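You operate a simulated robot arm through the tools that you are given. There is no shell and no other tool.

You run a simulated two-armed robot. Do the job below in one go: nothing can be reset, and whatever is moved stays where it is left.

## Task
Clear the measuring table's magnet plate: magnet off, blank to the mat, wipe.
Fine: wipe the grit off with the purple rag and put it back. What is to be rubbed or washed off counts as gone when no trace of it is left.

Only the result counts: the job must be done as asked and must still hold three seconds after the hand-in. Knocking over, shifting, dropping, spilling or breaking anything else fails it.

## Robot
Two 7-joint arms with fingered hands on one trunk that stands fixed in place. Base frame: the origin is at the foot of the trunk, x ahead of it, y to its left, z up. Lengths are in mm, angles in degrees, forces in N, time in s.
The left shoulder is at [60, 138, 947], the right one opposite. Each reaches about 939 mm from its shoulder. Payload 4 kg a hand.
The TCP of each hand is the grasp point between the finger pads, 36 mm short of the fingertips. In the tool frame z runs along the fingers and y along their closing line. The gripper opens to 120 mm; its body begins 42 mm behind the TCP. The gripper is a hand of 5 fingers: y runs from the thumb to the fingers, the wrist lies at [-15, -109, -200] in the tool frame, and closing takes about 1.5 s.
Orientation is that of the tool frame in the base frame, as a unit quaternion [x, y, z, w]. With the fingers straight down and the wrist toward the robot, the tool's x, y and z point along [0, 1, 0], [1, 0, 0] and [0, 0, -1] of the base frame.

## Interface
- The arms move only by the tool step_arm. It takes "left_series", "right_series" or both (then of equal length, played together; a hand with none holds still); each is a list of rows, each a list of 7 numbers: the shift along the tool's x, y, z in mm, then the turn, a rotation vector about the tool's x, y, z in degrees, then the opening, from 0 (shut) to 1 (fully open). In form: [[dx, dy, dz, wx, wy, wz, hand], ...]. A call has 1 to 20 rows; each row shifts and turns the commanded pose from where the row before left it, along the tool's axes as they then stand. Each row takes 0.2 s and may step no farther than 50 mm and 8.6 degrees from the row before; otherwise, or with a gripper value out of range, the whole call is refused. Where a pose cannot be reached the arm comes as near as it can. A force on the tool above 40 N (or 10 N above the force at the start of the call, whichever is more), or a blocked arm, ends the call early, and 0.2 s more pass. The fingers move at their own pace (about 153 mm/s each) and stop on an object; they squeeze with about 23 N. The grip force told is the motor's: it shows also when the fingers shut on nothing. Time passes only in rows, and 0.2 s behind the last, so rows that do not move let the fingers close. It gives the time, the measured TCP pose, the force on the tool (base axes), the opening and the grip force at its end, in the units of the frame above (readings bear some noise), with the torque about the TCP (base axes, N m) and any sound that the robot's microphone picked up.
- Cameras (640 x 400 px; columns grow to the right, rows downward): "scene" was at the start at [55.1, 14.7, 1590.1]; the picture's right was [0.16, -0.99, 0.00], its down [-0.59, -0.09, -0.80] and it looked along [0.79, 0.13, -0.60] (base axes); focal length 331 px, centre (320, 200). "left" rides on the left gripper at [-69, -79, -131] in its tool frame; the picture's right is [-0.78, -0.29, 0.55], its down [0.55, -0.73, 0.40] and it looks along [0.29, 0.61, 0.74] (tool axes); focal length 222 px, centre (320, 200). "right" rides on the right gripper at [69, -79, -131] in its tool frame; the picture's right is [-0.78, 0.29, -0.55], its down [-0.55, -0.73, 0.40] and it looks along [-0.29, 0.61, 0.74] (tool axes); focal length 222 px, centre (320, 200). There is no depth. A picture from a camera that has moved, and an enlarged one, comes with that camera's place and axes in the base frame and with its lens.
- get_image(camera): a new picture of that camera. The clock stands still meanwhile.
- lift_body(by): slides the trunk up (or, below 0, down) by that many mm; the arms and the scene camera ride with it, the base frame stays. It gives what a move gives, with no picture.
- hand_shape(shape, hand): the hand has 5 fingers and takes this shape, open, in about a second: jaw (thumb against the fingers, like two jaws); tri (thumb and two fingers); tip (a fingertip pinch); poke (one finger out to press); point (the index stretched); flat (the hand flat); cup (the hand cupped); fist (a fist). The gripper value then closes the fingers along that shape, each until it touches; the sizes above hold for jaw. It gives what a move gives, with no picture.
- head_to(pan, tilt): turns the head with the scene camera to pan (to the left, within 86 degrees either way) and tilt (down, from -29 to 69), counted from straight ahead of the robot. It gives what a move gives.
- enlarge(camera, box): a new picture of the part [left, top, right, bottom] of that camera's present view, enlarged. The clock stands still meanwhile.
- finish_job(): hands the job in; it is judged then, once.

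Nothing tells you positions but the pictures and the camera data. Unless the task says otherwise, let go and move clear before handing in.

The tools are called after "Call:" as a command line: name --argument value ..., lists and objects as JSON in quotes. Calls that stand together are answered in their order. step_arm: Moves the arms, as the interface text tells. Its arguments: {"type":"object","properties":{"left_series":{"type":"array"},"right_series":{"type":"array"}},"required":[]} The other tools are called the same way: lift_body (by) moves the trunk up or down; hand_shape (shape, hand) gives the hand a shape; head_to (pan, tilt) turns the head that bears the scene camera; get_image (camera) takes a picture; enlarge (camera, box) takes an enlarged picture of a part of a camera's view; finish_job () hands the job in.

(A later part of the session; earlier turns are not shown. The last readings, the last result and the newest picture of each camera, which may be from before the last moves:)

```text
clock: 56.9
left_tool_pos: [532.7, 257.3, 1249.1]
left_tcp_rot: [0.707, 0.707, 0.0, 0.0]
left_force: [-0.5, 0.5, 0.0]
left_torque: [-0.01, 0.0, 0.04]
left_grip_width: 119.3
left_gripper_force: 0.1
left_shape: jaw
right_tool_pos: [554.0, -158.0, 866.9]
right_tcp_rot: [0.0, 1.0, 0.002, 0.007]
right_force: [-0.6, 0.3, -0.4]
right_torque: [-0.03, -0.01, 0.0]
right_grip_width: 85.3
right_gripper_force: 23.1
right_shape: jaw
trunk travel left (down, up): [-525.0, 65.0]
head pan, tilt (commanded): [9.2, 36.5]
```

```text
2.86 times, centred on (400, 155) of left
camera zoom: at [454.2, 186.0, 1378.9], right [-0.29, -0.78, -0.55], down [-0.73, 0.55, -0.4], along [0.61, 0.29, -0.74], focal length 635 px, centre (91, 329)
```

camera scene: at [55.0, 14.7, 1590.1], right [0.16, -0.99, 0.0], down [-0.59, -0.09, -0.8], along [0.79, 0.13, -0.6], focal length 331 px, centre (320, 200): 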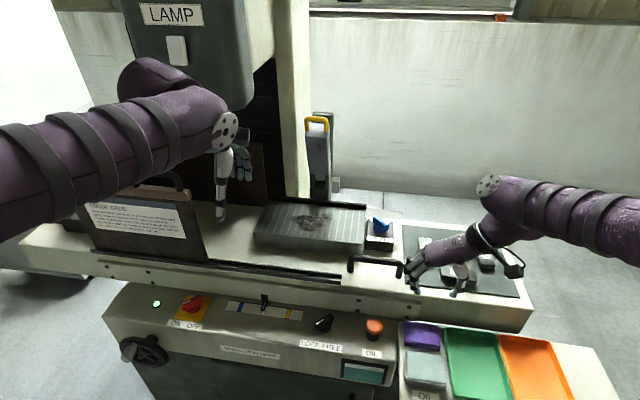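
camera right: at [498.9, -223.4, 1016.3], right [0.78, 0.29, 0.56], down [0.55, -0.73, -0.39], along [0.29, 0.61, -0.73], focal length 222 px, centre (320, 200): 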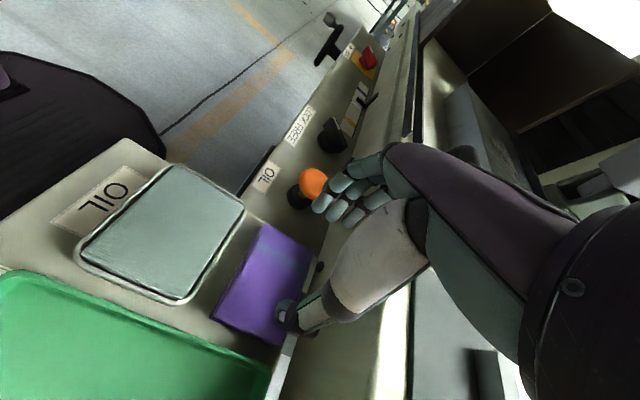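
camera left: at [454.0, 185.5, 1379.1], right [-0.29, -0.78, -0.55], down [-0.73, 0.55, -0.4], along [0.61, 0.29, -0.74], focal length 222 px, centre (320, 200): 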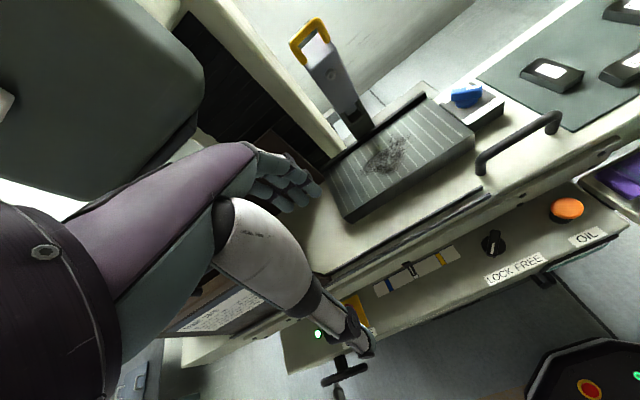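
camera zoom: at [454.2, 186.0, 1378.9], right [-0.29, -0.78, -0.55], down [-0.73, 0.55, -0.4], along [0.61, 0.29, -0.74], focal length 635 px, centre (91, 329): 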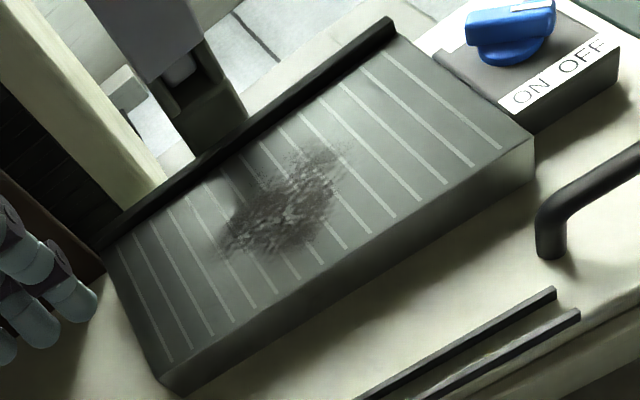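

Grit covers roughly x 762–864, y 87–235 on the plate. I'll lift the rag, turn the hand back to yaw 0 in free space, then carry it over.

Call:
step_arm --right_series '[[0, 0, -38, 0, 0, 0, 0], [0, 0, -38, 0, 0, 0, 0], [0, 0, -38, 0, 0, 0, 0], [0, 0, -38, 0, 0, 0, 0], [0, 0, 0, 0, 0, 7.5, 0], [0, 0, 0, 0, 0, 7.5, 0], [0, 0, 0, 0, 0, 7.5, 0], [0, 0, 0, 0, 0, 7.5, 0], [0, 0, 0, 0, 0, 7.5, 0], [0, 0, 0, 0, 0, 7.5, 0], [0, 0, 0, 0, 0, 7.5, 0], [0, 0, 0, 0, 0, 7.5, 0], [0, 0, 0, 0, 0, 7.5, 0], [0, 0, 0, 0, 0, 7.5, 0], [0, 0, 0, 0, 0, 7.5, 0], [0, 0, 0, 0, 0, 7.5, 0], [0, 0, 0, 0, 0, 0, 0]]'

Call:
get_image --camera "right"

Call:
get_image --camera "scene"

```text
clock: 60.5
left_tool_pos: [533.1, 254.9, 1247.6]
left_tcp_rot: [0.707, 0.707, 0.0, 0.0]
left_force: [0.6, -0.3, 0.2]
left_torque: [0.0, 0.01, 0.0]
left_grip_width: 119.7
left_gripper_force: 0.1
left_shape: jaw
right_tool_pos: [552.1, -156.8, 1019.7]
right_tcp_rot: [0.708, 0.706, 0.008, 0.005]
right_force: [-0.3, -0.1, -0.4]
right_torque: [-0.02, -0.01, -0.01]
right_grip_width: 85.0
right_gripper_force: 22.6
right_shape: jaw
trunk travel left (down, up): [-525.0, 65.0]
head pan, tilt (commanded): [9.2, 36.5]
```

```text
taken
camera right: at [471.7, -88.5, 1150.6], right [0.28, -0.79, 0.55], down [-0.73, -0.55, -0.41], along [0.62, -0.28, -0.73], focal length 222 px, centre (320, 200)
```

right: 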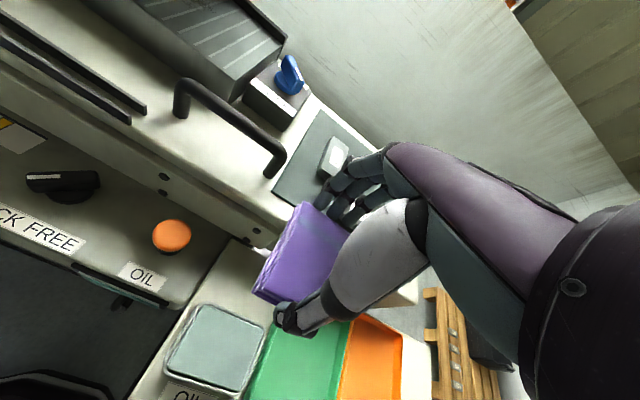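

```text
taken
camera scene: at [55.2, 14.0, 1590.1], right [0.16, -0.99, 0.0], down [-0.59, -0.09, -0.8], along [0.79, 0.13, -0.6], focal length 331 px, centre (320, 200)
```

scene: 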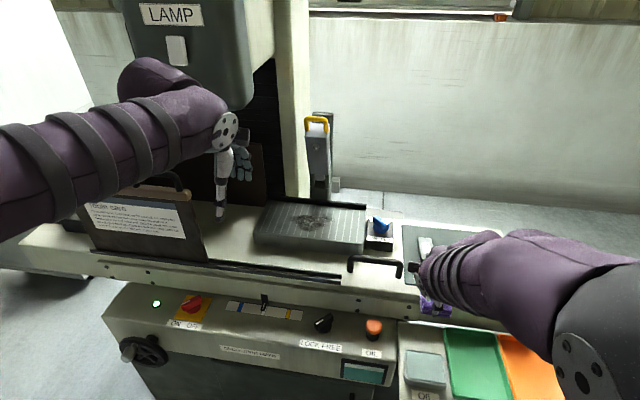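

The rag is secure. To gain forward reach over the plate for wiping, I'll raise the trunk 60 mm (left hand stays about 110 mm clear of the lamp head), then carry the rag towards the plate.

Call:
lift_body --by 60

Call:
step_arm --right_series '[[33.4, 28.5, 2, 0.4, -0.55, 0, 0], [33.4, 28.5, 2, 0.4, -0.55, 0, 0], [33.4, 28.5, 2, 0, 0, 0, 0], [33.4, 28.5, 2, 0, 0, 0, 0], [33.4, 28.5, 2, 0, 0, 0, 0], [33.4, 28.5, 5, 0, 0, 0, 0], [33.4, 28.5, 5, 0, 0, 0, 0], [33.4, 20, 10, 0, 0, 0, 0], [0, 0, 0, 0, 0, 0, 0]]'

Call:
get_image --camera "right"

Call:
get_image --camera "scene"

Call:
get_image --camera "left"

```text
clock: 61.5
left_tool_pos: [533.7, 256.8, 1308.6]
left_tcp_rot: [0.707, 0.707, 0.0, 0.0]
left_force: [0.2, 0.3, -0.4]
left_torque: [0.02, 0.03, -0.01]
left_grip_width: 119.9
left_gripper_force: 0.3
left_shape: jaw
right_tool_pos: [551.9, -155.8, 1079.9]
right_tcp_rot: [0.707, 0.707, 0.006, 0.004]
right_force: [0.6, 0.1, -0.9]
right_torque: [-0.01, 0.01, 0.02]
right_grip_width: 85.1
right_gripper_force: 23.4
right_shape: jaw
trunk travel left (down, up): [-585.0, 5.0]
head pan, tilt (commanded): [9.2, 36.5]
```

```text
clock: 63.5
left_tool_pos: [533.4, 256.1, 1308.1]
left_tcp_rot: [0.707, 0.708, -0.001, 0.0]
left_force: [0.2, 0.2, 0.0]
left_torque: [0.0, 0.0, -0.01]
left_grip_width: 119.7
left_gripper_force: 0.1
left_shape: jaw
right_tool_pos: [772.2, 109.9, 1046.1]
right_tcp_rot: [0.707, 0.707, -0.006, 0.005]
right_force: [-0.3, 0.7, -0.5]
right_torque: [-0.04, 0.0, -0.01]
right_grip_width: 85.2
right_gripper_force: 23.0
right_shape: jaw
trunk travel left (down, up): [-585.0, 5.0]
head pan, tilt (commanded): [9.2, 36.5]
```

```text
taken
camera right: at [693.8, 180.1, 1177.7], right [0.29, -0.78, 0.56], down [-0.73, -0.56, -0.39], along [0.61, -0.3, -0.73], focal length 222 px, centre (320, 200)
```

right: 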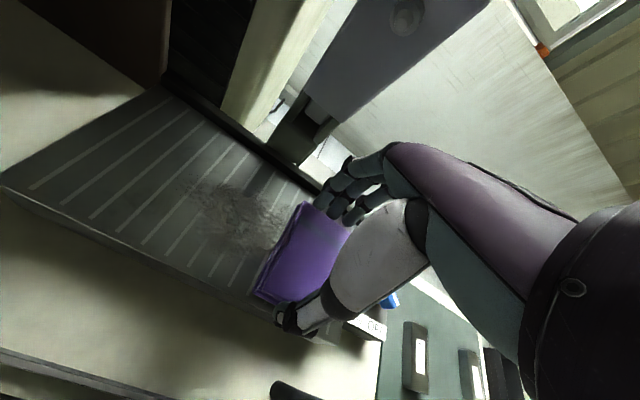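

```text
taken
camera scene: at [54.7, 14.4, 1650.2], right [0.16, -0.99, 0.0], down [-0.59, -0.09, -0.8], along [0.79, 0.13, -0.6], focal length 331 px, centre (320, 200)
```

scene: 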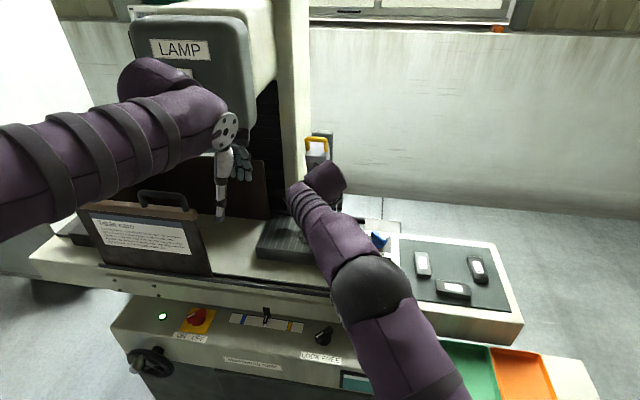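

```text
taken
camera left: at [453.7, 185.7, 1439.1], right [-0.29, -0.78, -0.55], down [-0.73, 0.55, -0.4], along [0.61, 0.29, -0.74], focal length 222 px, centre (320, 200)
```

left: 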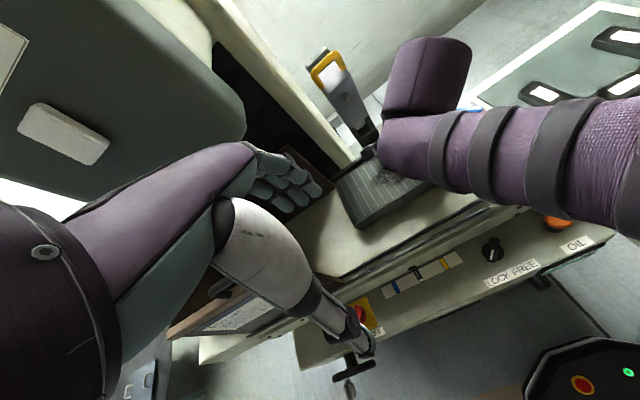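

The rag hangs over the plate's right part. I'll turn the hand to about 30° yaw (more natural for this cross-body reach) and go to just above the right end of the grit.

Call:
step_arm --right_series '[[0, 0, 0, 0, 0, -7.5, 0], [0, 0, 0, 0, 0, -7.5, 0], [0, 0, 0, 0, 0, -7.5, 0], [0, 0, 0, -0.75, -0.19, -7.5, 0], [-11.3, 9.6, 20, 0, 0, 0, 0], [-11.4, 9.6, 20, 0, 0, 0, 0], [0, 0, 0, 0, 0, 0, 0]]'

Call:
get_image --camera "right"

Call:
enlarge --camera "right" --box '[150, 130, 390, 340]'

```text
clock: 65.1
left_tool_pos: [533.4, 255.8, 1308.4]
left_tcp_rot: [0.707, 0.707, -0.001, 0.0]
left_force: [-0.3, 0.2, 0.9]
left_torque: [-0.01, -0.02, -0.01]
left_grip_width: 119.7
left_gripper_force: 0.0
left_shape: jaw
right_tool_pos: [801.0, 102.1, 1008.2]
right_tcp_rot: [0.499, 0.866, -0.003, 0.01]
right_force: [-1.0, -0.1, -0.8]
right_torque: [0.02, 0.03, 0.03]
right_grip_width: 85.2
right_gripper_force: 23.1
right_shape: jaw
trunk travel left (down, up): [-585.0, 5.0]
head pan, tilt (commanded): [9.2, 36.5]
```

```text
taken
camera right: at [696.1, 124.1, 1137.8], right [0.64, -0.53, 0.56], down [-0.36, -0.85, -0.39], along [0.68, 0.05, -0.73], focal length 222 px, centre (320, 200)
```

right: 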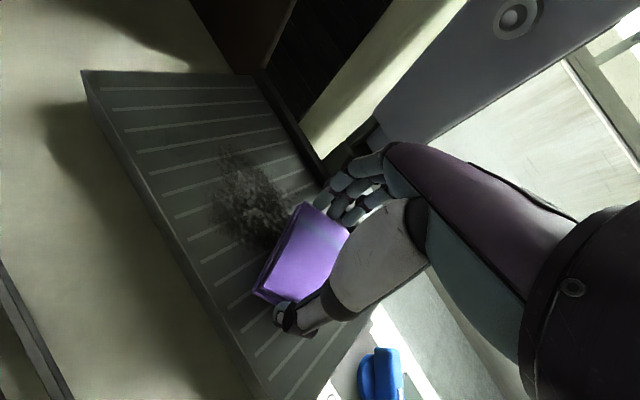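

```text
1.90 times, centred on (270, 235) of right
camera zoom: at [696.1, 124.1, 1137.8], right [0.64, -0.53, 0.56], down [-0.36, -0.85, -0.39], along [0.68, 0.05, -0.73], focal length 423 px, centre (415, 133)
```

zoom: 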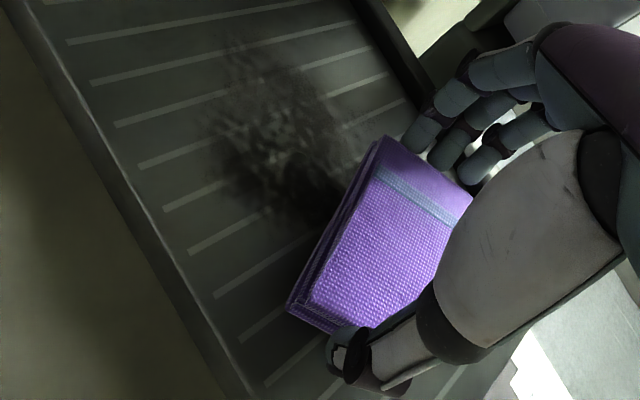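

Descending gently until the rag touches the plate.

Call:
step_arm --right_series '[[0, 0, 10, 0, 0, 0, 0], [0, 0, 8, 0, 0, 0, 0], [0, 0, 0, 0, 0, 0, 0]]'

Call:
step_arm --right_series '[[0, 0, 2, 0, 0, 0, 0], [0, 0, 0, 0, 0, 0, 0]]'

Call:
step_arm --right_series '[[0, 0, 2, 0, 0, 0, 0], [0, 0, 0, 0, 0, 0, 0]]'

```text
clock: 65.9
left_tool_pos: [532.9, 256.4, 1309.5]
left_tcp_rot: [0.707, 0.707, 0.0, 0.0]
left_force: [0.5, -0.4, 1.3]
left_torque: [0.0, 0.03, 0.03]
left_grip_width: 119.6
left_gripper_force: 0.2
left_shape: jaw
right_tool_pos: [801.4, 100.6, 993.1]
right_tcp_rot: [0.5, 0.866, 0.001, 0.011]
right_force: [1.6, 1.7, 12.9]
right_torque: [-0.09, 0.11, 0.05]
right_grip_width: 84.5
right_gripper_force: 22.8
right_shape: jaw
trunk travel left (down, up): [-585.0, 5.0]
head pan, tilt (commanded): [9.2, 36.5]
```

```text
clock: 66.5
left_tool_pos: [530.3, 257.6, 1309.7]
left_tcp_rot: [0.707, 0.707, 0.0, 0.0]
left_force: [-0.4, -0.4, -0.2]
left_torque: [-0.01, 0.0, 0.03]
left_grip_width: 119.6
left_gripper_force: 0.1
left_shape: jaw
right_tool_pos: [800.3, 100.3, 991.6]
right_tcp_rot: [0.5, 0.866, 0.001, 0.013]
right_force: [4.7, 2.3, 24.9]
right_torque: [-0.04, -0.08, 0.01]
right_grip_width: 83.9
right_gripper_force: 22.7
right_shape: jaw
trunk travel left (down, up): [-585.0, 5.0]
head pan, tilt (commanded): [9.2, 36.5]
```

```text
clock: 67.1
left_tool_pos: [529.6, 257.4, 1309.8]
left_tcp_rot: [0.707, 0.707, 0.001, 0.001]
left_force: [0.8, 1.0, 0.3]
left_torque: [0.0, 0.02, 0.0]
left_grip_width: 119.8
left_gripper_force: 0.1
left_shape: jaw
right_tool_pos: [800.7, 100.5, 992.5]
right_tcp_rot: [0.5, 0.866, 0.001, 0.011]
right_force: [3.9, 4.7, 29.6]
right_torque: [0.09, -0.16, 0.06]
right_grip_width: 83.7
right_gripper_force: 23.2
right_shape: jaw
trunk travel left (down, up): [-585.0, 5.0]
head pan, tilt (commanded): [9.2, 36.5]
```

Contact came at TCP z ≈ 994, so the rag stands about 10 mm below the fingertips: good for wiping. I'll ease to a moderate pressure and do the first stroke to the left.

Call:
step_arm --right_series '[[0, 0, -2, 0, 0, 0, 0], [0, 0, 0, 0, 0, 0, 0]]'

Call:
step_arm --right_series '[[8.66, 5, 0, 0, 0, 0, 0], [8.66, 5, 0, 0, 0, 0, 0], [8.66, 5, 0, 0, 0, 0, 0], [0, 0, 0, 0, 0, 0, 0]]'

Call:
get_image --camera "right"

Call:
enlarge --camera "right" --box '[150, 130, 390, 340]'

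```text
clock: 67.7
left_tool_pos: [531.2, 258.4, 1309.6]
left_tcp_rot: [0.707, 0.707, 0.0, 0.001]
left_force: [0.2, -0.5, 0.7]
left_torque: [0.0, -0.01, -0.02]
left_grip_width: 119.5
left_gripper_force: 0.1
left_shape: jaw
right_tool_pos: [800.6, 101.1, 991.7]
right_tcp_rot: [0.5, 0.866, 0.0, 0.012]
right_force: [3.6, 5.9, 26.3]
right_torque: [0.14, -0.23, 0.1]
right_grip_width: 84.1
right_gripper_force: 22.8
right_shape: jaw
trunk travel left (down, up): [-585.0, 5.0]
head pan, tilt (commanded): [9.2, 36.5]
```

```text
clock: 68.7
left_tool_pos: [531.5, 254.1, 1309.1]
left_tcp_rot: [0.707, 0.707, 0.001, 0.001]
left_force: [0.1, 0.1, -0.8]
left_torque: [-0.01, -0.02, -0.01]
left_grip_width: 119.6
left_gripper_force: 0.1
left_shape: jaw
right_tool_pos: [799.9, 128.4, 991.1]
right_tcp_rot: [0.5, 0.866, -0.001, 0.011]
right_force: [1.4, -9.3, 23.1]
right_torque: [-0.38, -0.02, -0.01]
right_grip_width: 83.3
right_gripper_force: 22.7
right_shape: jaw
trunk travel left (down, up): [-585.0, 5.0]
head pan, tilt (commanded): [9.2, 36.5]
```

```text
taken
camera right: at [696.1, 150.4, 1120.2], right [0.63, -0.53, 0.57], down [-0.36, -0.85, -0.39], along [0.69, 0.05, -0.73], focal length 222 px, centre (320, 200)
```

right: 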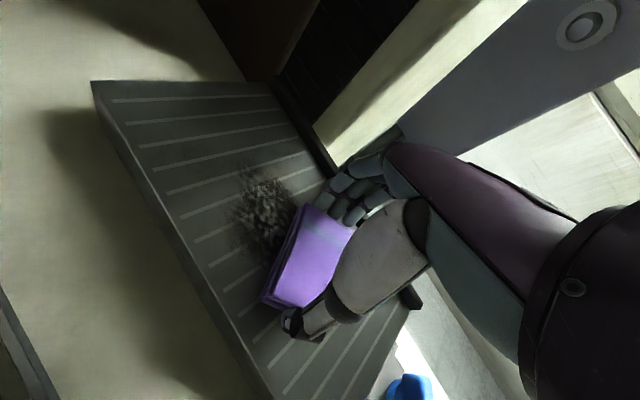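

```text
1.90 times, centred on (270, 235) of right
camera zoom: at [696.1, 150.4, 1120.2], right [0.63, -0.53, 0.57], down [-0.36, -0.85, -0.39], along [0.69, 0.05, -0.73], focal length 423 px, centre (415, 133)
```

zoom: 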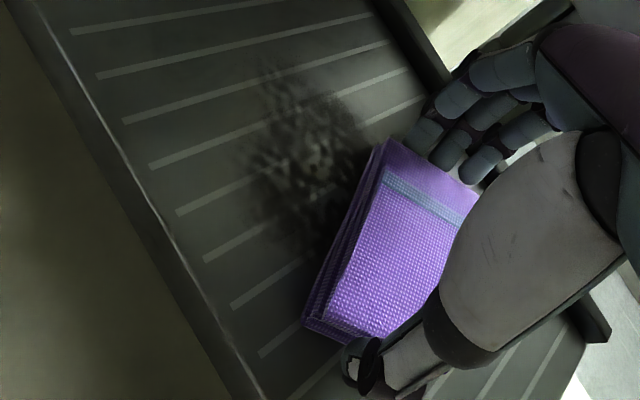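

The rag drags smoothly with steady pressure. Continuing the stroke to the left over the grit.

Call:
step_arm --right_series '[[8.66, 5, 0, 0, 0, 0, 0], [8.66, 5, 0, 0, 0, 0, 0], [8.66, 5, 0, 0, 0, 0, 0], [8.66, 5, 0, 0, 0, 0, 0], [8.66, 5, 0, 0, 0, 0, 0], [8.66, 5, 0, 0, 0, 0, 0], [0, 0, 0, 0, 0, 0, 0]]'

Call:
enlarge --camera "right" --box '[150, 130, 390, 340]'

Call:
get_image --camera "left"

```text
clock: 70.3
left_tool_pos: [530.9, 253.8, 1311.0]
left_tcp_rot: [0.707, 0.707, 0.001, 0.0]
left_force: [0.3, -0.4, 0.3]
left_torque: [-0.03, -0.01, -0.02]
left_grip_width: 119.7
left_gripper_force: 0.0
left_shape: jaw
right_tool_pos: [794.4, 180.8, 983.9]
right_tcp_rot: [0.498, 0.867, -0.005, 0.008]
right_force: [0.1, -9.7, 24.7]
right_torque: [-0.51, -0.01, -0.01]
right_grip_width: 83.7
right_gripper_force: 23.2
right_shape: jaw
right hand out of reach, approached as far as the arm can: row 5, 6
trunk travel left (down, up): [-585.0, 5.0]
head pan, tilt (commanded): [9.2, 36.5]
```

```text
1.90 times, centred on (270, 235) of right
camera zoom: at [691.8, 203.0, 1114.4], right [0.64, -0.52, 0.56], down [-0.35, -0.85, -0.39], along [0.68, 0.05, -0.73], focal length 423 px, centre (415, 133)
```

zoom: 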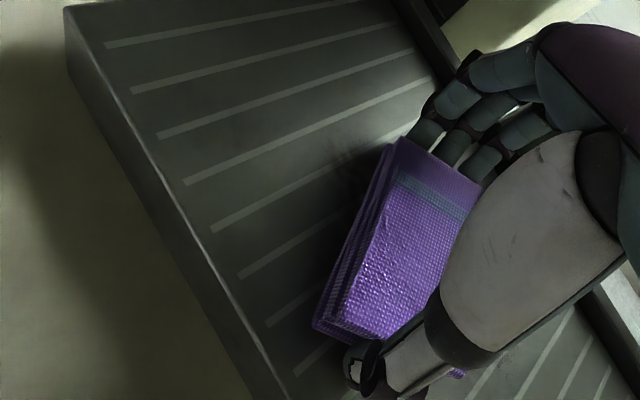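

```text
taken
camera left: at [451.8, 184.6, 1439.9], right [-0.29, -0.78, -0.55], down [-0.73, 0.55, -0.4], along [0.61, 0.29, -0.74], focal length 222 px, centre (320, 200)
```

left: 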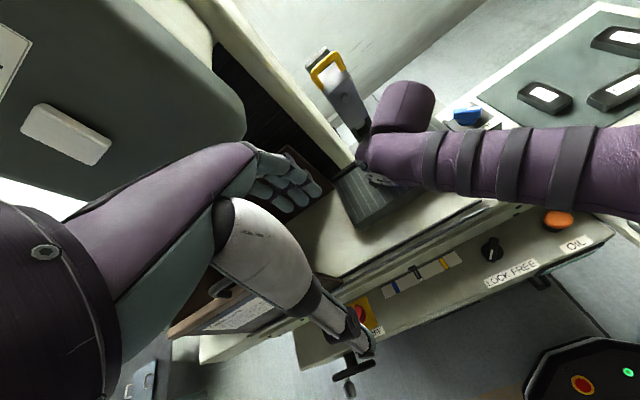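

The arm reached its cross-body limit at y ≈ 181 and the rag has been pushed up a bit in the grip. I'll lift off, ease back and inspect what's left before more strokes.

Call:
step_arm --right_series '[[0, 0, -8, 0, 0, 0, 0], [0, 0, -20, 0, 0, 0, 0], [-26, -15, -20, 0, 0, 0, 0], [-35, -20, 0, 0, 0, 0, 0], [-35, -20, 0, 0, 0, 0, 0], [0, 0, 0, 0, 0, 0, 0]]'

Call:
enlarge --camera "right" --box '[60, 50, 400, 350]'

Call:
enlarge --camera "left" --box '[320, 120, 440, 240]'

Call:
enlarge --camera "scene" --box '[240, 180, 400, 280]'

```text
clock: 71.7
left_tool_pos: [532.3, 256.7, 1307.9]
left_tcp_rot: [0.707, 0.707, 0.0, -0.001]
left_force: [-0.3, 0.2, 0.9]
left_torque: [-0.01, 0.02, 0.0]
left_grip_width: 119.8
left_gripper_force: 0.0
left_shape: jaw
right_tool_pos: [797.6, 73.8, 1029.6]
right_tcp_rot: [0.5, 0.866, -0.002, 0.01]
right_force: [-0.2, 0.1, -0.5]
right_torque: [0.03, -0.01, -0.04]
right_grip_width: 84.2
right_gripper_force: 22.8
right_shape: jaw
trunk travel left (down, up): [-585.0, 5.0]
head pan, tilt (commanded): [9.2, 36.5]
```

```text
1.33 times, centred on (230, 200) of right
camera zoom: at [693.7, 95.4, 1159.6], right [0.64, -0.53, 0.56], down [-0.36, -0.85, -0.39], along [0.68, 0.05, -0.73], focal length 296 px, centre (440, 200)
```

zoom: 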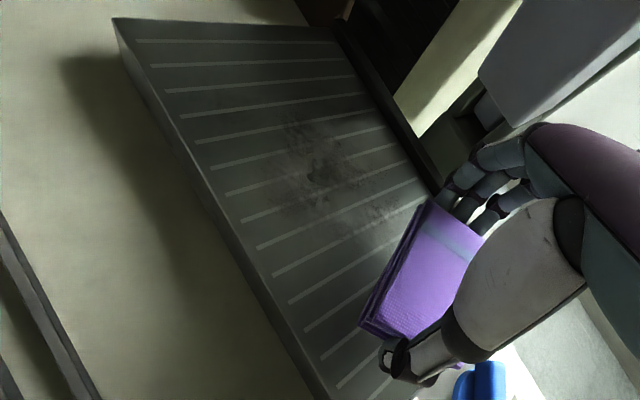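

```text
3.33 times, centred on (380, 180) of left
camera zoom: at [454.3, 186.9, 1438.7], right [-0.29, -0.79, -0.55], down [-0.74, 0.55, -0.4], along [0.61, 0.29, -0.74], focal length 740 px, centre (120, 267)
```

zoom: 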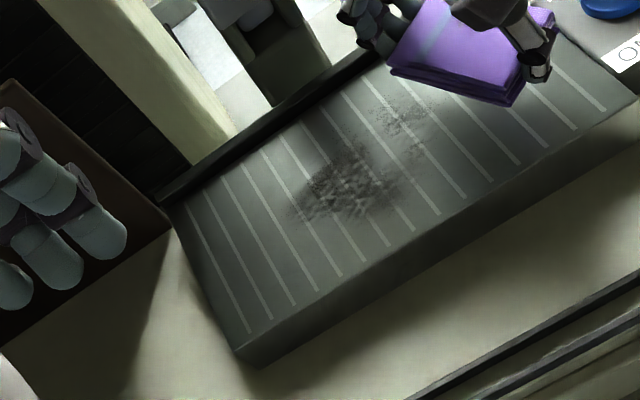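

```text
4.00 times, centred on (320, 230) of scene
camera zoom: at [55.4, 15.6, 1650.1], right [0.16, -0.99, 0.0], down [-0.59, -0.1, -0.8], along [0.79, 0.13, -0.6], focal length 1325 px, centre (320, 80)
```

zoom: 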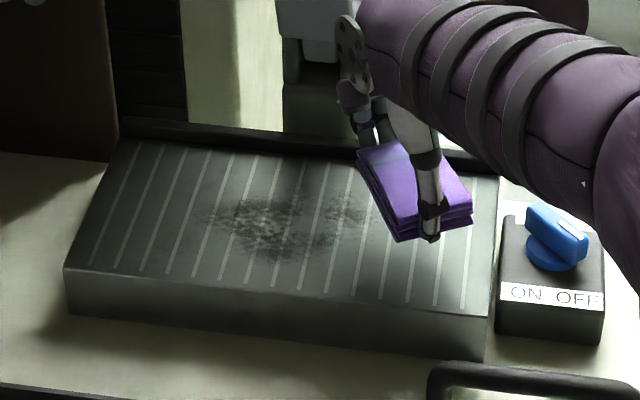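

The first stroke removed part of the grit; what remains spans about x 769–865, y 102–229. I'll test in the air whether a larger yaw lets this hand reach farther left.

Call:
step_arm --right_series '[[0, 0, 0, 0, 0, -7.5, 0], [0, 0, 0, 0, 0, -7.5, 0], [0, 0, 0, 0, 0, -7.5, 0], [21.3, 27.8, 0, 0, 0, 0, 0], [21.3, 27.8, 0, 0, 0, 0, 0], [21.3, 27.8, 0, 0, 0, 0, 0], [21.3, 27.8, 0, 0, 0, 0, 0], [0, 0, 0, 0, 0, 0, 0]]'

```text
clock: 73.5
left_tool_pos: [534.2, 257.2, 1308.2]
left_tcp_rot: [0.707, 0.707, 0.0, 0.0]
left_force: [0.0, 0.5, -0.5]
left_torque: [-0.02, 0.03, 0.0]
left_grip_width: 119.6
left_gripper_force: 0.0
left_shape: jaw
right_tool_pos: [781.2, 169.6, 1019.3]
right_tcp_rot: [0.322, 0.947, -0.005, 0.009]
right_force: [-0.1, 0.1, -1.0]
right_torque: [0.0, 0.03, 0.01]
right_grip_width: 83.8
right_gripper_force: 22.8
right_shape: jaw
right hand out of reach, approached as far as the arm can: row 5, 6, 7
trunk travel left (down, up): [-585.0, 5.0]
head pan, tilt (commanded): [9.2, 36.5]
```

A bigger yaw doesn't help; the left side is at the right arm's limit. The left arm is straight in front of the plate, so I'll lay the rag on the plate, pick it up with the left hand and wipe with that. First turn to yaw 0 and bring the rag to a clear laying spot.

Call:
step_arm --right_series '[[-18.8, -17.1, 0, 0, 0, 0, 0], [-18.8, -17.1, 0, 0, 0, 0, 0], [0, 0, 0, 0, 0, 7.5, 0], [0, 0, 0, 0, 0, 7.5, 0], [0, 0, 0, 0, 0, 7.5, 0], [0, 0, 0, 0, 0, 7.5, 0], [0, 0, 0, 0, 0, 7.5, 0], [0, 0, 0, 0, 0, 7.5, 0], [0, 0, 0, 0, 0, 7.5, 0], [0, 0, 0, 0, 0, 0, 0]]'

Call:
enlarge --camera "right" --box '[150, 100, 400, 350]'

Call:
enlarge --camera "left" --box '[320, 80, 500, 240]'

```text
clock: 75.7
left_tool_pos: [533.2, 256.1, 1308.8]
left_tcp_rot: [0.707, 0.707, 0.0, 0.0]
left_force: [0.4, -0.1, -0.7]
left_torque: [0.01, 0.02, -0.01]
left_grip_width: 120.0
left_gripper_force: 0.1
left_shape: jaw
right_tool_pos: [790.8, 121.0, 1021.9]
right_tcp_rot: [0.708, 0.706, 0.001, 0.01]
right_force: [-0.2, 0.2, -0.6]
right_torque: [0.02, -0.03, -0.03]
right_grip_width: 83.9
right_gripper_force: 23.1
right_shape: jaw
trunk travel left (down, up): [-585.0, 5.0]
head pan, tilt (commanded): [9.2, 36.5]
```

```text
1.60 times, centred on (275, 225) of right
camera zoom: at [710.9, 191.7, 1150.6], right [0.28, -0.78, 0.56], down [-0.73, -0.55, -0.4], along [0.62, -0.3, -0.72], focal length 355 px, centre (392, 160)
```

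zoom: 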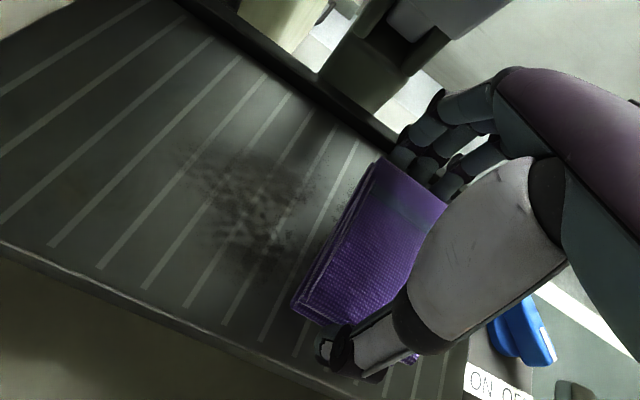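

```text
2.50 times, centred on (410, 160) of left
camera zoom: at [454.3, 185.7, 1438.9], right [-0.29, -0.78, -0.55], down [-0.73, 0.55, -0.4], along [0.61, 0.29, -0.74], focal length 555 px, centre (95, 300)
```

zoom: 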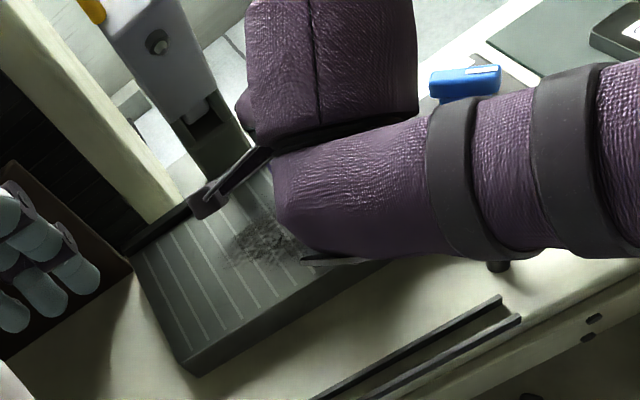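

Lowering the rag onto the plate here.

Call:
step_arm --right_series '[[0, 0, 12, 0, 0, 0, 0], [0, 0, 12, 0, 0, 0, 0], [0, 0, 6, 0, 0, 0, 0], [0, 0, 0, 0, 0, 0, 0]]'

Call:
step_arm --right_series '[[0, 0, 2, 0, 0, 0, 0], [0, 0, 0, 0, 0, 0, 0]]'

Call:
enlarge --camera "right" --box '[150, 100, 400, 350]'

```text
clock: 76.7
left_tool_pos: [533.5, 256.4, 1307.9]
left_tcp_rot: [0.707, 0.707, 0.0, 0.0]
left_force: [-0.8, 0.8, 0.5]
left_torque: [-0.01, -0.01, 0.0]
left_grip_width: 119.7
left_gripper_force: 0.0
left_shape: jaw
right_tool_pos: [791.6, 122.2, 991.6]
right_tcp_rot: [0.707, 0.707, 0.0, 0.01]
right_force: [0.5, 0.1, -0.3]
right_torque: [-0.02, 0.04, 0.02]
right_grip_width: 83.8
right_gripper_force: 22.8
right_shape: jaw
trunk travel left (down, up): [-585.0, 5.0]
head pan, tilt (commanded): [9.2, 36.5]
```

```text
clock: 77.3
left_tool_pos: [533.9, 257.4, 1309.0]
left_tcp_rot: [0.707, 0.707, 0.001, 0.0]
left_force: [0.3, 0.2, 0.0]
left_torque: [0.0, 0.03, -0.02]
left_grip_width: 119.6
left_gripper_force: 0.0
left_shape: jaw
right_tool_pos: [790.6, 121.2, 989.9]
right_tcp_rot: [0.707, 0.707, 0.0, 0.011]
right_force: [-0.6, 0.3, -0.4]
right_torque: [-0.01, 0.01, -0.01]
right_grip_width: 83.9
right_gripper_force: 23.1
right_shape: jaw
trunk travel left (down, up): [-585.0, 5.0]
head pan, tilt (commanded): [9.2, 36.5]
```

```text
1.60 times, centred on (275, 225) of right
camera zoom: at [711.1, 192.2, 1119.4], right [0.28, -0.78, 0.56], down [-0.73, -0.56, -0.4], along [0.62, -0.3, -0.72], focal length 355 px, centre (392, 160)
```

zoom: 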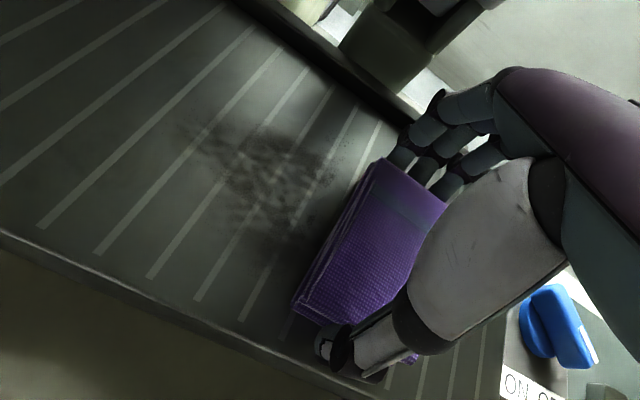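

Call:
step_arm --right_series '[[0, 0, 2, 0, 0, 0, 0], [0, 0, 0, 0, 0, 0, 0]]'

Call:
step_arm --right_series '[[0, 0, 2, 0, 0, 0, 0], [0, 0, 0, 0, 0, 0, 0]]'

```text
clock: 77.9
left_tool_pos: [532.8, 257.0, 1308.0]
left_tcp_rot: [0.707, 0.707, -0.001, 0.0]
left_force: [0.7, -0.1, -0.5]
left_torque: [-0.01, -0.01, -0.01]
left_grip_width: 119.6
left_gripper_force: 0.1
left_shape: jaw
right_tool_pos: [791.1, 121.2, 986.8]
right_tcp_rot: [0.707, 0.707, -0.001, 0.01]
right_force: [-0.6, -0.7, -0.4]
right_torque: [-0.02, -0.02, 0.04]
right_grip_width: 84.2
right_gripper_force: 23.3
right_shape: jaw
trunk travel left (down, up): [-585.0, 5.0]
head pan, tilt (commanded): [9.2, 36.5]
```

```text
clock: 78.5
left_tool_pos: [533.1, 255.8, 1308.5]
left_tcp_rot: [0.707, 0.707, 0.0, 0.0]
left_force: [0.2, -0.1, -0.1]
left_torque: [0.02, 0.01, 0.0]
left_grip_width: 119.7
left_gripper_force: 0.1
left_shape: jaw
right_tool_pos: [792.5, 121.2, 987.2]
right_tcp_rot: [0.706, 0.708, 0.001, 0.01]
right_force: [-1.3, 0.3, 2.0]
right_torque: [0.02, 0.17, 0.0]
right_grip_width: 83.9
right_gripper_force: 22.8
right_shape: jaw
trunk travel left (down, up): [-585.0, 5.0]
head pan, tilt (commanded): [9.2, 36.5]
```

Contact with the plate. Pressing down 1 mm more, releasing, then rising straight up.

Call:
step_arm --right_series '[[0, 0, 1, 0, 0, 0, 0], [0, 0, 0, 0, 0, 0, 0.75], [0, 0, 0, 0, 0, 0, 0.85], [0, 0, 0, 0, 0, 0, 0.85], [0, 0, 0, 0, 0, 0, 0.85], [0, 0, 0, 0, 0, 0, 0.85]]'

Call:
enlarge --camera "right" --box '[150, 100, 400, 350]'

```text
clock: 79.9
left_tool_pos: [534.1, 256.5, 1308.6]
left_tcp_rot: [0.707, 0.707, 0.0, -0.001]
left_force: [0.3, -0.1, -0.2]
left_torque: [-0.02, 0.0, 0.05]
left_grip_width: 119.4
left_gripper_force: 0.1
left_shape: jaw
right_tool_pos: [790.9, 120.9, 984.7]
right_tcp_rot: [0.707, 0.707, 0.0, 0.01]
right_force: [-0.5, 0.1, 0.2]
right_torque: [0.01, 0.0, -0.02]
right_grip_width: 102.0
right_gripper_force: 0.0
right_shape: jaw
trunk travel left (down, up): [-585.0, 5.0]
head pan, tilt (commanded): [9.2, 36.5]
```

```text
1.60 times, centred on (275, 225) of right
camera zoom: at [711.9, 191.1, 1114.8], right [0.28, -0.78, 0.56], down [-0.73, -0.56, -0.4], along [0.62, -0.3, -0.72], focal length 355 px, centre (392, 160)
```

zoom: 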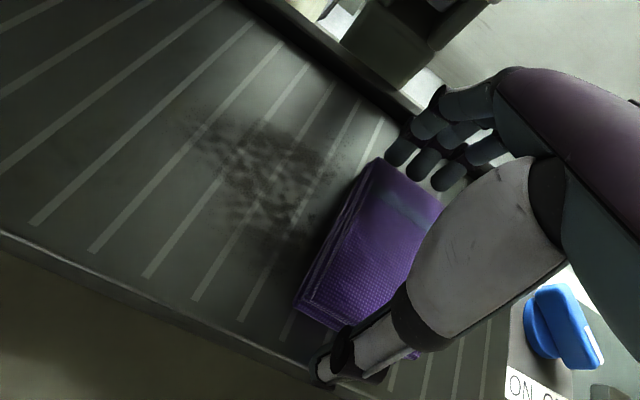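

Released cleanly. Withdrawing the right hand up and away to the right.

Call:
step_arm --right_series '[[0, 0, -20, 0, 0, 0, 0.85], [0, 0, -40, 0, 0, 0, 0.85], [-38, -20, -8, 0, 0, 0, 0.85], [-38, -20, -8, 0, 0, 0, 0.85], [-38, -20, -8, 0, 0, 0, 0.85], [-38, -20, -8, 0, 0, 0, 0.85], [-38, -20, -8, 0, 0, 0, 0.85], [-38, -20, -8, 0, 0, 0, 0.85], [-38, -20, -8, 0, 0, 0, 0.85], [-38, -20, -8, 0, 0, 0, 0.85], [-38, -20, -8, 0, 0, 0, 0.85], [-38, -20, -8, 0, 0, 0, 0.85], [0, 0, 0, 0, 0, 0, 0.85]]'

Call:
get_image --camera "scene"

Call:
get_image --camera "left"

Call:
enlarge --camera "scene" --box '[240, 195, 380, 285]'

Call:
enlarge --camera "left" --box '[320, 90, 480, 240]'

```text
clock: 82.7
left_tool_pos: [534.6, 257.8, 1307.5]
left_tcp_rot: [0.707, 0.707, 0.0, 0.0]
left_force: [0.5, 0.5, 0.1]
left_torque: [-0.06, 0.02, -0.06]
left_grip_width: 119.7
left_gripper_force: 0.1
left_shape: jaw
right_tool_pos: [588.8, -256.1, 1129.1]
right_tcp_rot: [0.707, 0.708, 0.0, 0.009]
right_force: [-0.2, 0.2, -0.2]
right_torque: [-0.03, 0.01, 0.0]
right_grip_width: 101.9
right_gripper_force: 0.0
right_shape: jaw
trunk travel left (down, up): [-585.0, 5.0]
head pan, tilt (commanded): [9.2, 36.5]
```

```text
taken
camera scene: at [55.9, 15.7, 1650.1], right [0.16, -0.99, 0.0], down [-0.59, -0.1, -0.8], along [0.79, 0.13, -0.6], focal length 331 px, centre (320, 200)
```

scene: 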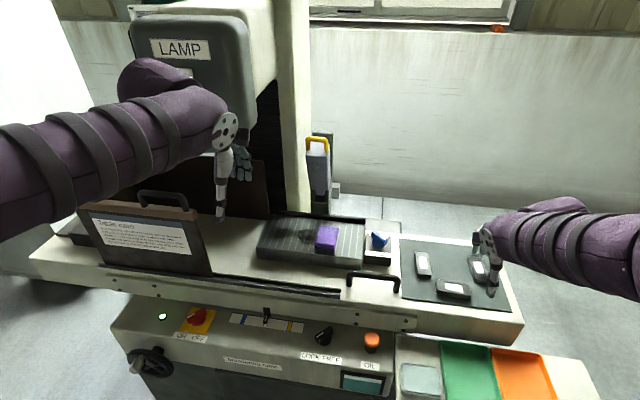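

```text
taken
camera left: at [454.8, 187.1, 1438.5], right [-0.29, -0.79, -0.55], down [-0.74, 0.55, -0.4], along [0.61, 0.29, -0.74], focal length 222 px, centre (320, 200)
```

left: 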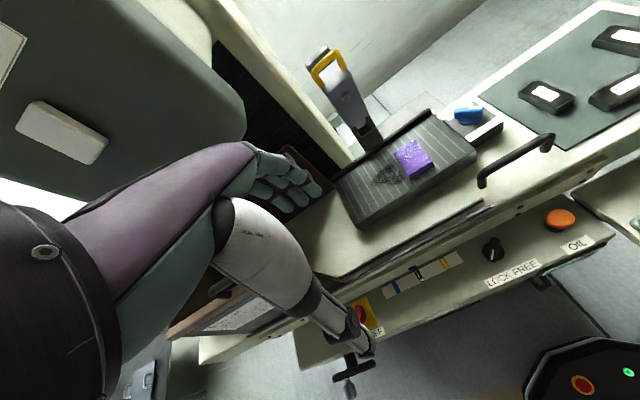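

```text
4.44 times, centred on (310, 240) of scene
camera zoom: at [55.9, 15.7, 1650.1], right [0.16, -0.99, 0.0], down [-0.59, -0.1, -0.8], along [0.79, 0.13, -0.6], focal length 1473 px, centre (364, 22)
```

zoom: 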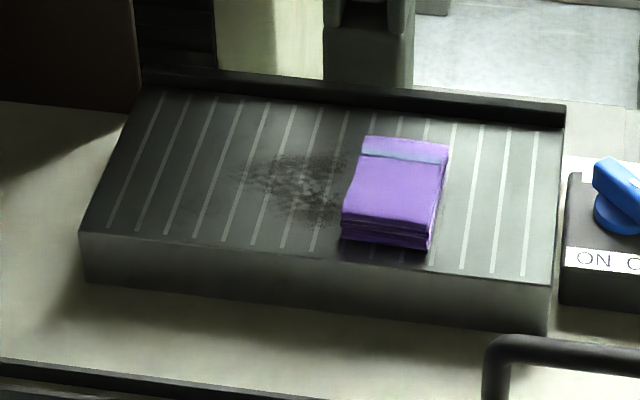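

```text
2.67 times, centred on (400, 165) of left
camera zoom: at [454.8, 187.1, 1438.5], right [-0.29, -0.79, -0.55], down [-0.74, 0.55, -0.4], along [0.61, 0.29, -0.74], focal length 592 px, centre (107, 293)
```

zoom: 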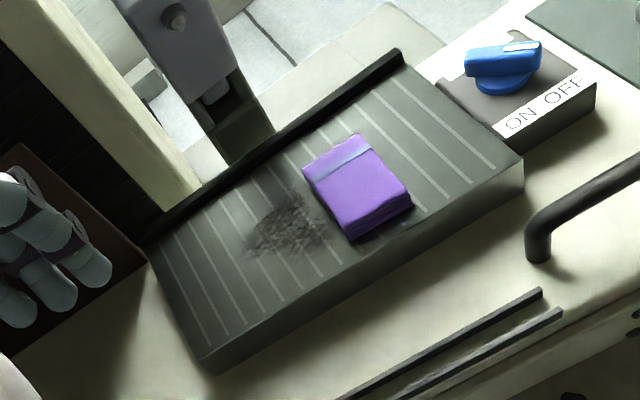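

The rag lies flat on the plate's right half, centre about [791, 112], long side along x. Now I'll bring the left hand over it.

Call:
step_arm --left_series '[[-19.1, 30.9, 26, 0, 0, 0, 0.85], [-19.1, 30.9, 26, 0, 0, 0, 0.85], [-19.1, 30.9, 26, 0, 0, 0, 0.85], [-19.1, 30.9, 26, 0, 0, 0, 0.85], [-19.1, 30.9, 26, 0, 0, 0, 0.85], [-19.1, 30.9, 26, 0, 0, 0, 0.85], [-19.1, 30.9, 26, 0, 0, 0, 0.85], [-19.1, 30.9, 26, 0, 0, 0, 0.85], [0, 0, 0, 0, 0, 0, 0.85]]'

Call:
get_image --camera "left"

Call:
get_image --camera "scene"

Call:
get_image --camera "right"

```text
clock: 84.7
left_tool_pos: [782.0, 107.1, 1101.4]
left_tcp_rot: [0.707, 0.707, 0.001, 0.001]
left_force: [0.2, 0.5, 0.7]
left_torque: [-0.01, -0.02, 0.01]
left_grip_width: 102.1
left_gripper_force: 0.0
left_shape: jaw
right_tool_pos: [587.7, -256.8, 1130.6]
right_tcp_rot: [0.707, 0.707, 0.0, 0.01]
right_force: [-0.9, -0.2, 0.6]
right_torque: [0.0, -0.06, 0.03]
right_grip_width: 101.7
right_gripper_force: 0.0
right_shape: jaw
trunk travel left (down, up): [-585.0, 5.0]
head pan, tilt (commanded): [9.2, 36.5]
```

```text
taken
camera left: at [702.2, 36.5, 1231.9], right [-0.29, -0.79, -0.55], down [-0.73, 0.55, -0.4], along [0.61, 0.29, -0.74], focal length 222 px, centre (320, 200)
```

left: 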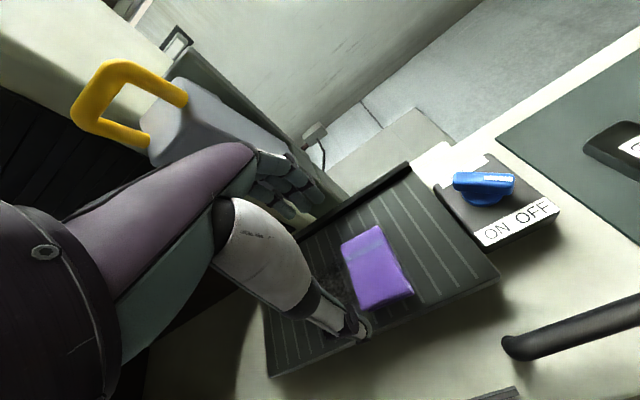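

```text
taken
camera scene: at [54.1, 15.0, 1650.2], right [0.16, -0.99, 0.0], down [-0.59, -0.1, -0.8], along [0.79, 0.13, -0.6], focal length 331 px, centre (320, 200)
```

scene: 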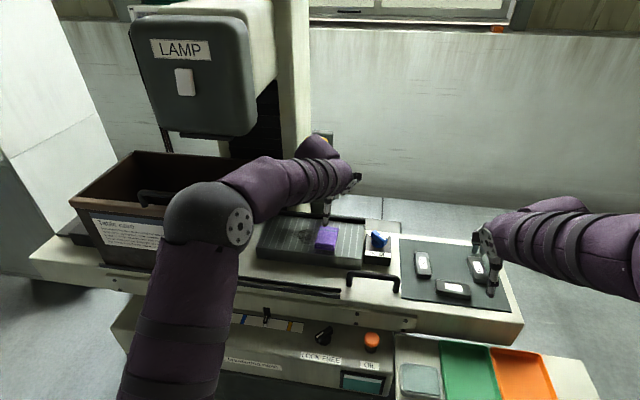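

```text
taken
camera right: at [508.5, -185.7, 1259.5], right [0.28, -0.78, 0.56], down [-0.73, -0.56, -0.4], along [0.62, -0.3, -0.72], focal length 222 px, centre (320, 200)
```

right: 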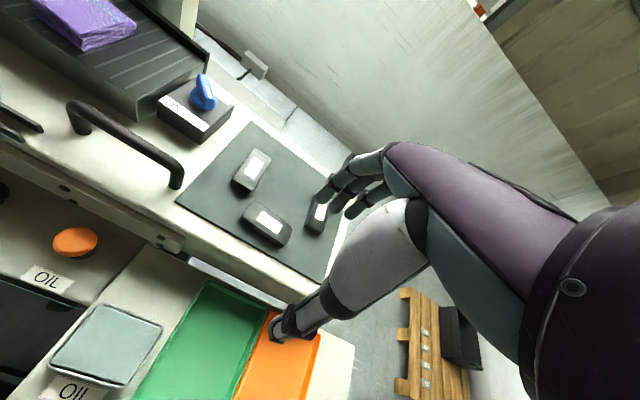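

The left hand is over the rag; the rag's centre reads about [792, 109] with its long side about 3° off. I'll align, shift right a little and descend.

Call:
step_arm --left_series '[[-5, 5, 25, 0, 0, 3, 0.85], [0, 5, 30, 0, 0, 0, 0.85], [0, 0, 30, 0, 0, 0, 0.85], [0, 0, 15, 0, 0, 0, 0.85], [0, 0, 0, 0, 0, 0, 0.85]]'

Call:
get_image --camera "left"

Call:
enlarge --camera "left" --box '[240, 130, 460, 340]'

Call:
enlarge --camera "scene" --box '[260, 130, 400, 280]'

```text
clock: 85.9
left_tool_pos: [792.1, 98.9, 1000.6]
left_tcp_rot: [0.725, 0.688, 0.0, -0.001]
left_force: [0.7, 0.7, -0.5]
left_torque: [0.0, -0.03, 0.02]
left_grip_width: 102.1
left_gripper_force: 0.1
left_shape: jaw
right_tool_pos: [589.1, -257.2, 1130.2]
right_tcp_rot: [0.707, 0.707, 0.0, 0.01]
right_force: [0.1, 0.6, -0.3]
right_torque: [-0.03, 0.01, -0.02]
right_grip_width: 102.1
right_gripper_force: 0.0
right_shape: jaw
trunk travel left (down, up): [-585.0, 5.0]
head pan, tilt (commanded): [9.2, 36.5]
```

```text
taken
camera left: at [709.2, 33.3, 1131.6], right [-0.33, -0.77, -0.55], down [-0.7, 0.59, -0.4], along [0.63, 0.25, -0.74], focal length 222 px, centre (320, 200)
```

left: 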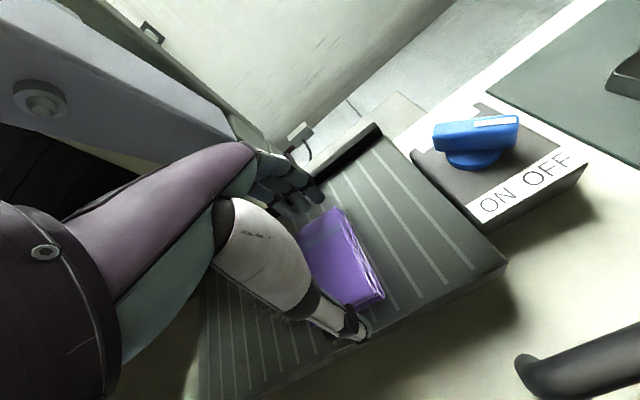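

```text
1.90 times, centred on (350, 235) of left
camera zoom: at [709.2, 33.3, 1131.6], right [-0.33, -0.77, -0.55], down [-0.7, 0.59, -0.4], along [0.63, 0.25, -0.74], focal length 423 px, centre (263, 133)
```

zoom: 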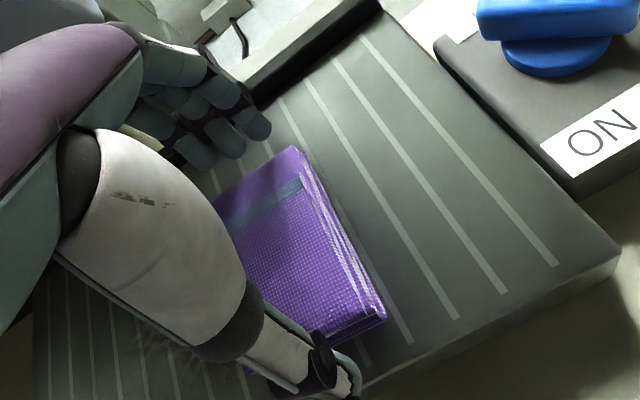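

```text
2.67 times, centred on (330, 205) of scene
camera zoom: at [55.2, 14.7, 1650.1], right [0.16, -0.99, 0.0], down [-0.59, -0.09, -0.8], along [0.79, 0.13, -0.6], focal length 884 px, centre (293, 187)
```

zoom: 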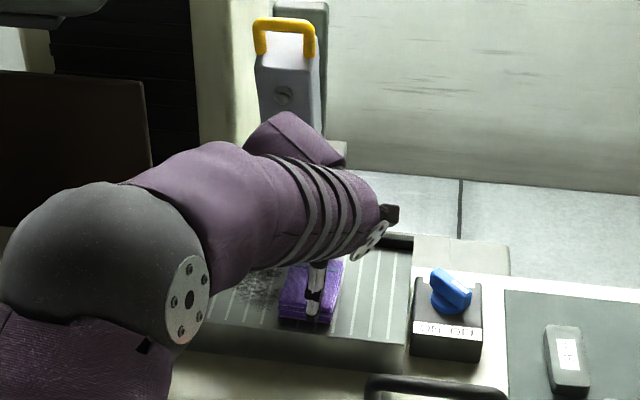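

Thumb is in front of and fingers behind the rag. Lowering the last bit towards the plate.

Call:
step_arm --left_series '[[0, 0, 8, 0, 0, 0, 0.85], [0, 0, 4, 0, 0, 0, 0.85], [0, 0, 0, 0, 0, 0, 0.85]]'

Call:
step_arm --left_series '[[0, 0, 2, 0, 0, 0, 0.85], [0, 0, 0, 0, 0, 0, 0.85]]'

Call:
enlarge --camera "left" --box '[240, 130, 460, 340]'

```text
clock: 86.7
left_tool_pos: [790.7, 98.9, 988.8]
left_tcp_rot: [0.725, 0.689, 0.0, 0.0]
left_force: [0.1, 0.5, -0.2]
left_torque: [-0.01, 0.01, -0.01]
left_grip_width: 102.1
left_gripper_force: 0.1
left_shape: jaw
right_tool_pos: [588.1, -256.3, 1128.9]
right_tcp_rot: [0.707, 0.707, -0.001, 0.01]
right_force: [0.3, -0.1, 0.3]
right_torque: [-0.03, 0.0, -0.03]
right_grip_width: 101.8
right_gripper_force: 0.1
right_shape: jaw
trunk travel left (down, up): [-585.0, 5.0]
head pan, tilt (commanded): [9.2, 36.5]
```

```text
clock: 87.3
left_tool_pos: [790.1, 97.0, 987.7]
left_tcp_rot: [0.725, 0.689, 0.0, 0.0]
left_force: [1.0, -0.1, 0.2]
left_torque: [0.01, -0.04, 0.01]
left_grip_width: 102.3
left_gripper_force: 0.1
left_shape: jaw
right_tool_pos: [588.5, -257.3, 1130.3]
right_tcp_rot: [0.707, 0.707, 0.0, 0.011]
right_force: [-0.4, -0.1, 0.1]
right_torque: [-0.02, 0.03, 0.02]
right_grip_width: 101.8
right_gripper_force: 0.1
right_shape: jaw
trunk travel left (down, up): [-585.0, 5.0]
head pan, tilt (commanded): [9.2, 36.5]
```

```text
1.90 times, centred on (350, 235) of left
camera zoom: at [708.0, 31.9, 1117.3], right [-0.33, -0.77, -0.55], down [-0.71, 0.59, -0.4], along [0.63, 0.25, -0.74], focal length 423 px, centre (263, 133)
```

zoom: 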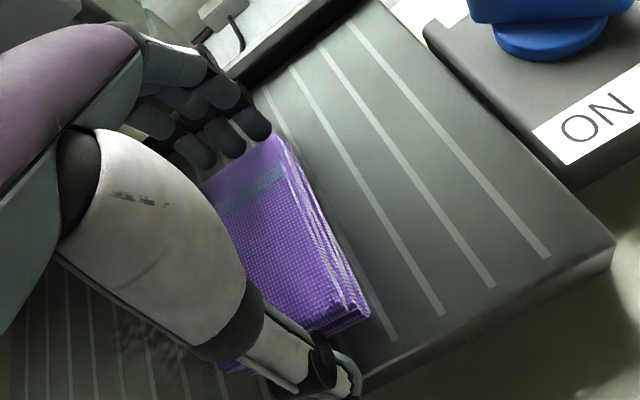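

Call:
step_arm --left_series '[[0, 0, 1.2, 0, 0, 0, 0.85], [0, 0, 0, 0, 0, 0, 0.75], [0, 0, 0, 0, 0, 0, 0.6], [0, 0, 0, 0, 0, 0, 0.4], [0, 0, 0, 0, 0, 0, 0.2], [0, 0, 0, 0, 0, 0, 0], [0, 0, 0, 0, 0, 0, 0]]'

Call:
enlarge --camera "left" --box '[240, 130, 460, 340]'

```text
clock: 88.9
left_tool_pos: [790.7, 98.3, 985.6]
left_tcp_rot: [0.725, 0.689, 0.0, -0.001]
left_force: [0.8, 0.1, -0.8]
left_torque: [-0.01, 0.04, 0.01]
left_grip_width: 85.2
left_gripper_force: 23.0
left_shape: jaw
right_tool_pos: [589.3, -256.9, 1129.3]
right_tcp_rot: [0.707, 0.707, -0.001, 0.01]
right_force: [-0.3, 0.0, -0.4]
right_torque: [0.0, -0.01, -0.01]
right_grip_width: 101.6
right_gripper_force: 0.0
right_shape: jaw
trunk travel left (down, up): [-585.0, 5.0]
head pan, tilt (commanded): [9.2, 36.5]
```

```text
1.90 times, centred on (350, 235) of left
camera zoom: at [707.8, 31.9, 1115.9], right [-0.33, -0.77, -0.55], down [-0.71, 0.59, -0.4], along [0.63, 0.25, -0.74], focal length 423 px, centre (263, 133)
```

zoom: 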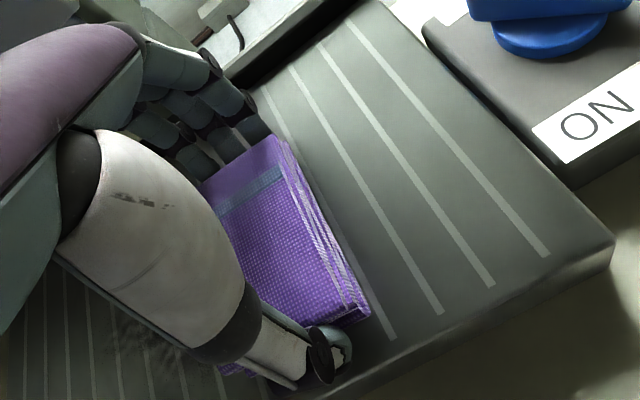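

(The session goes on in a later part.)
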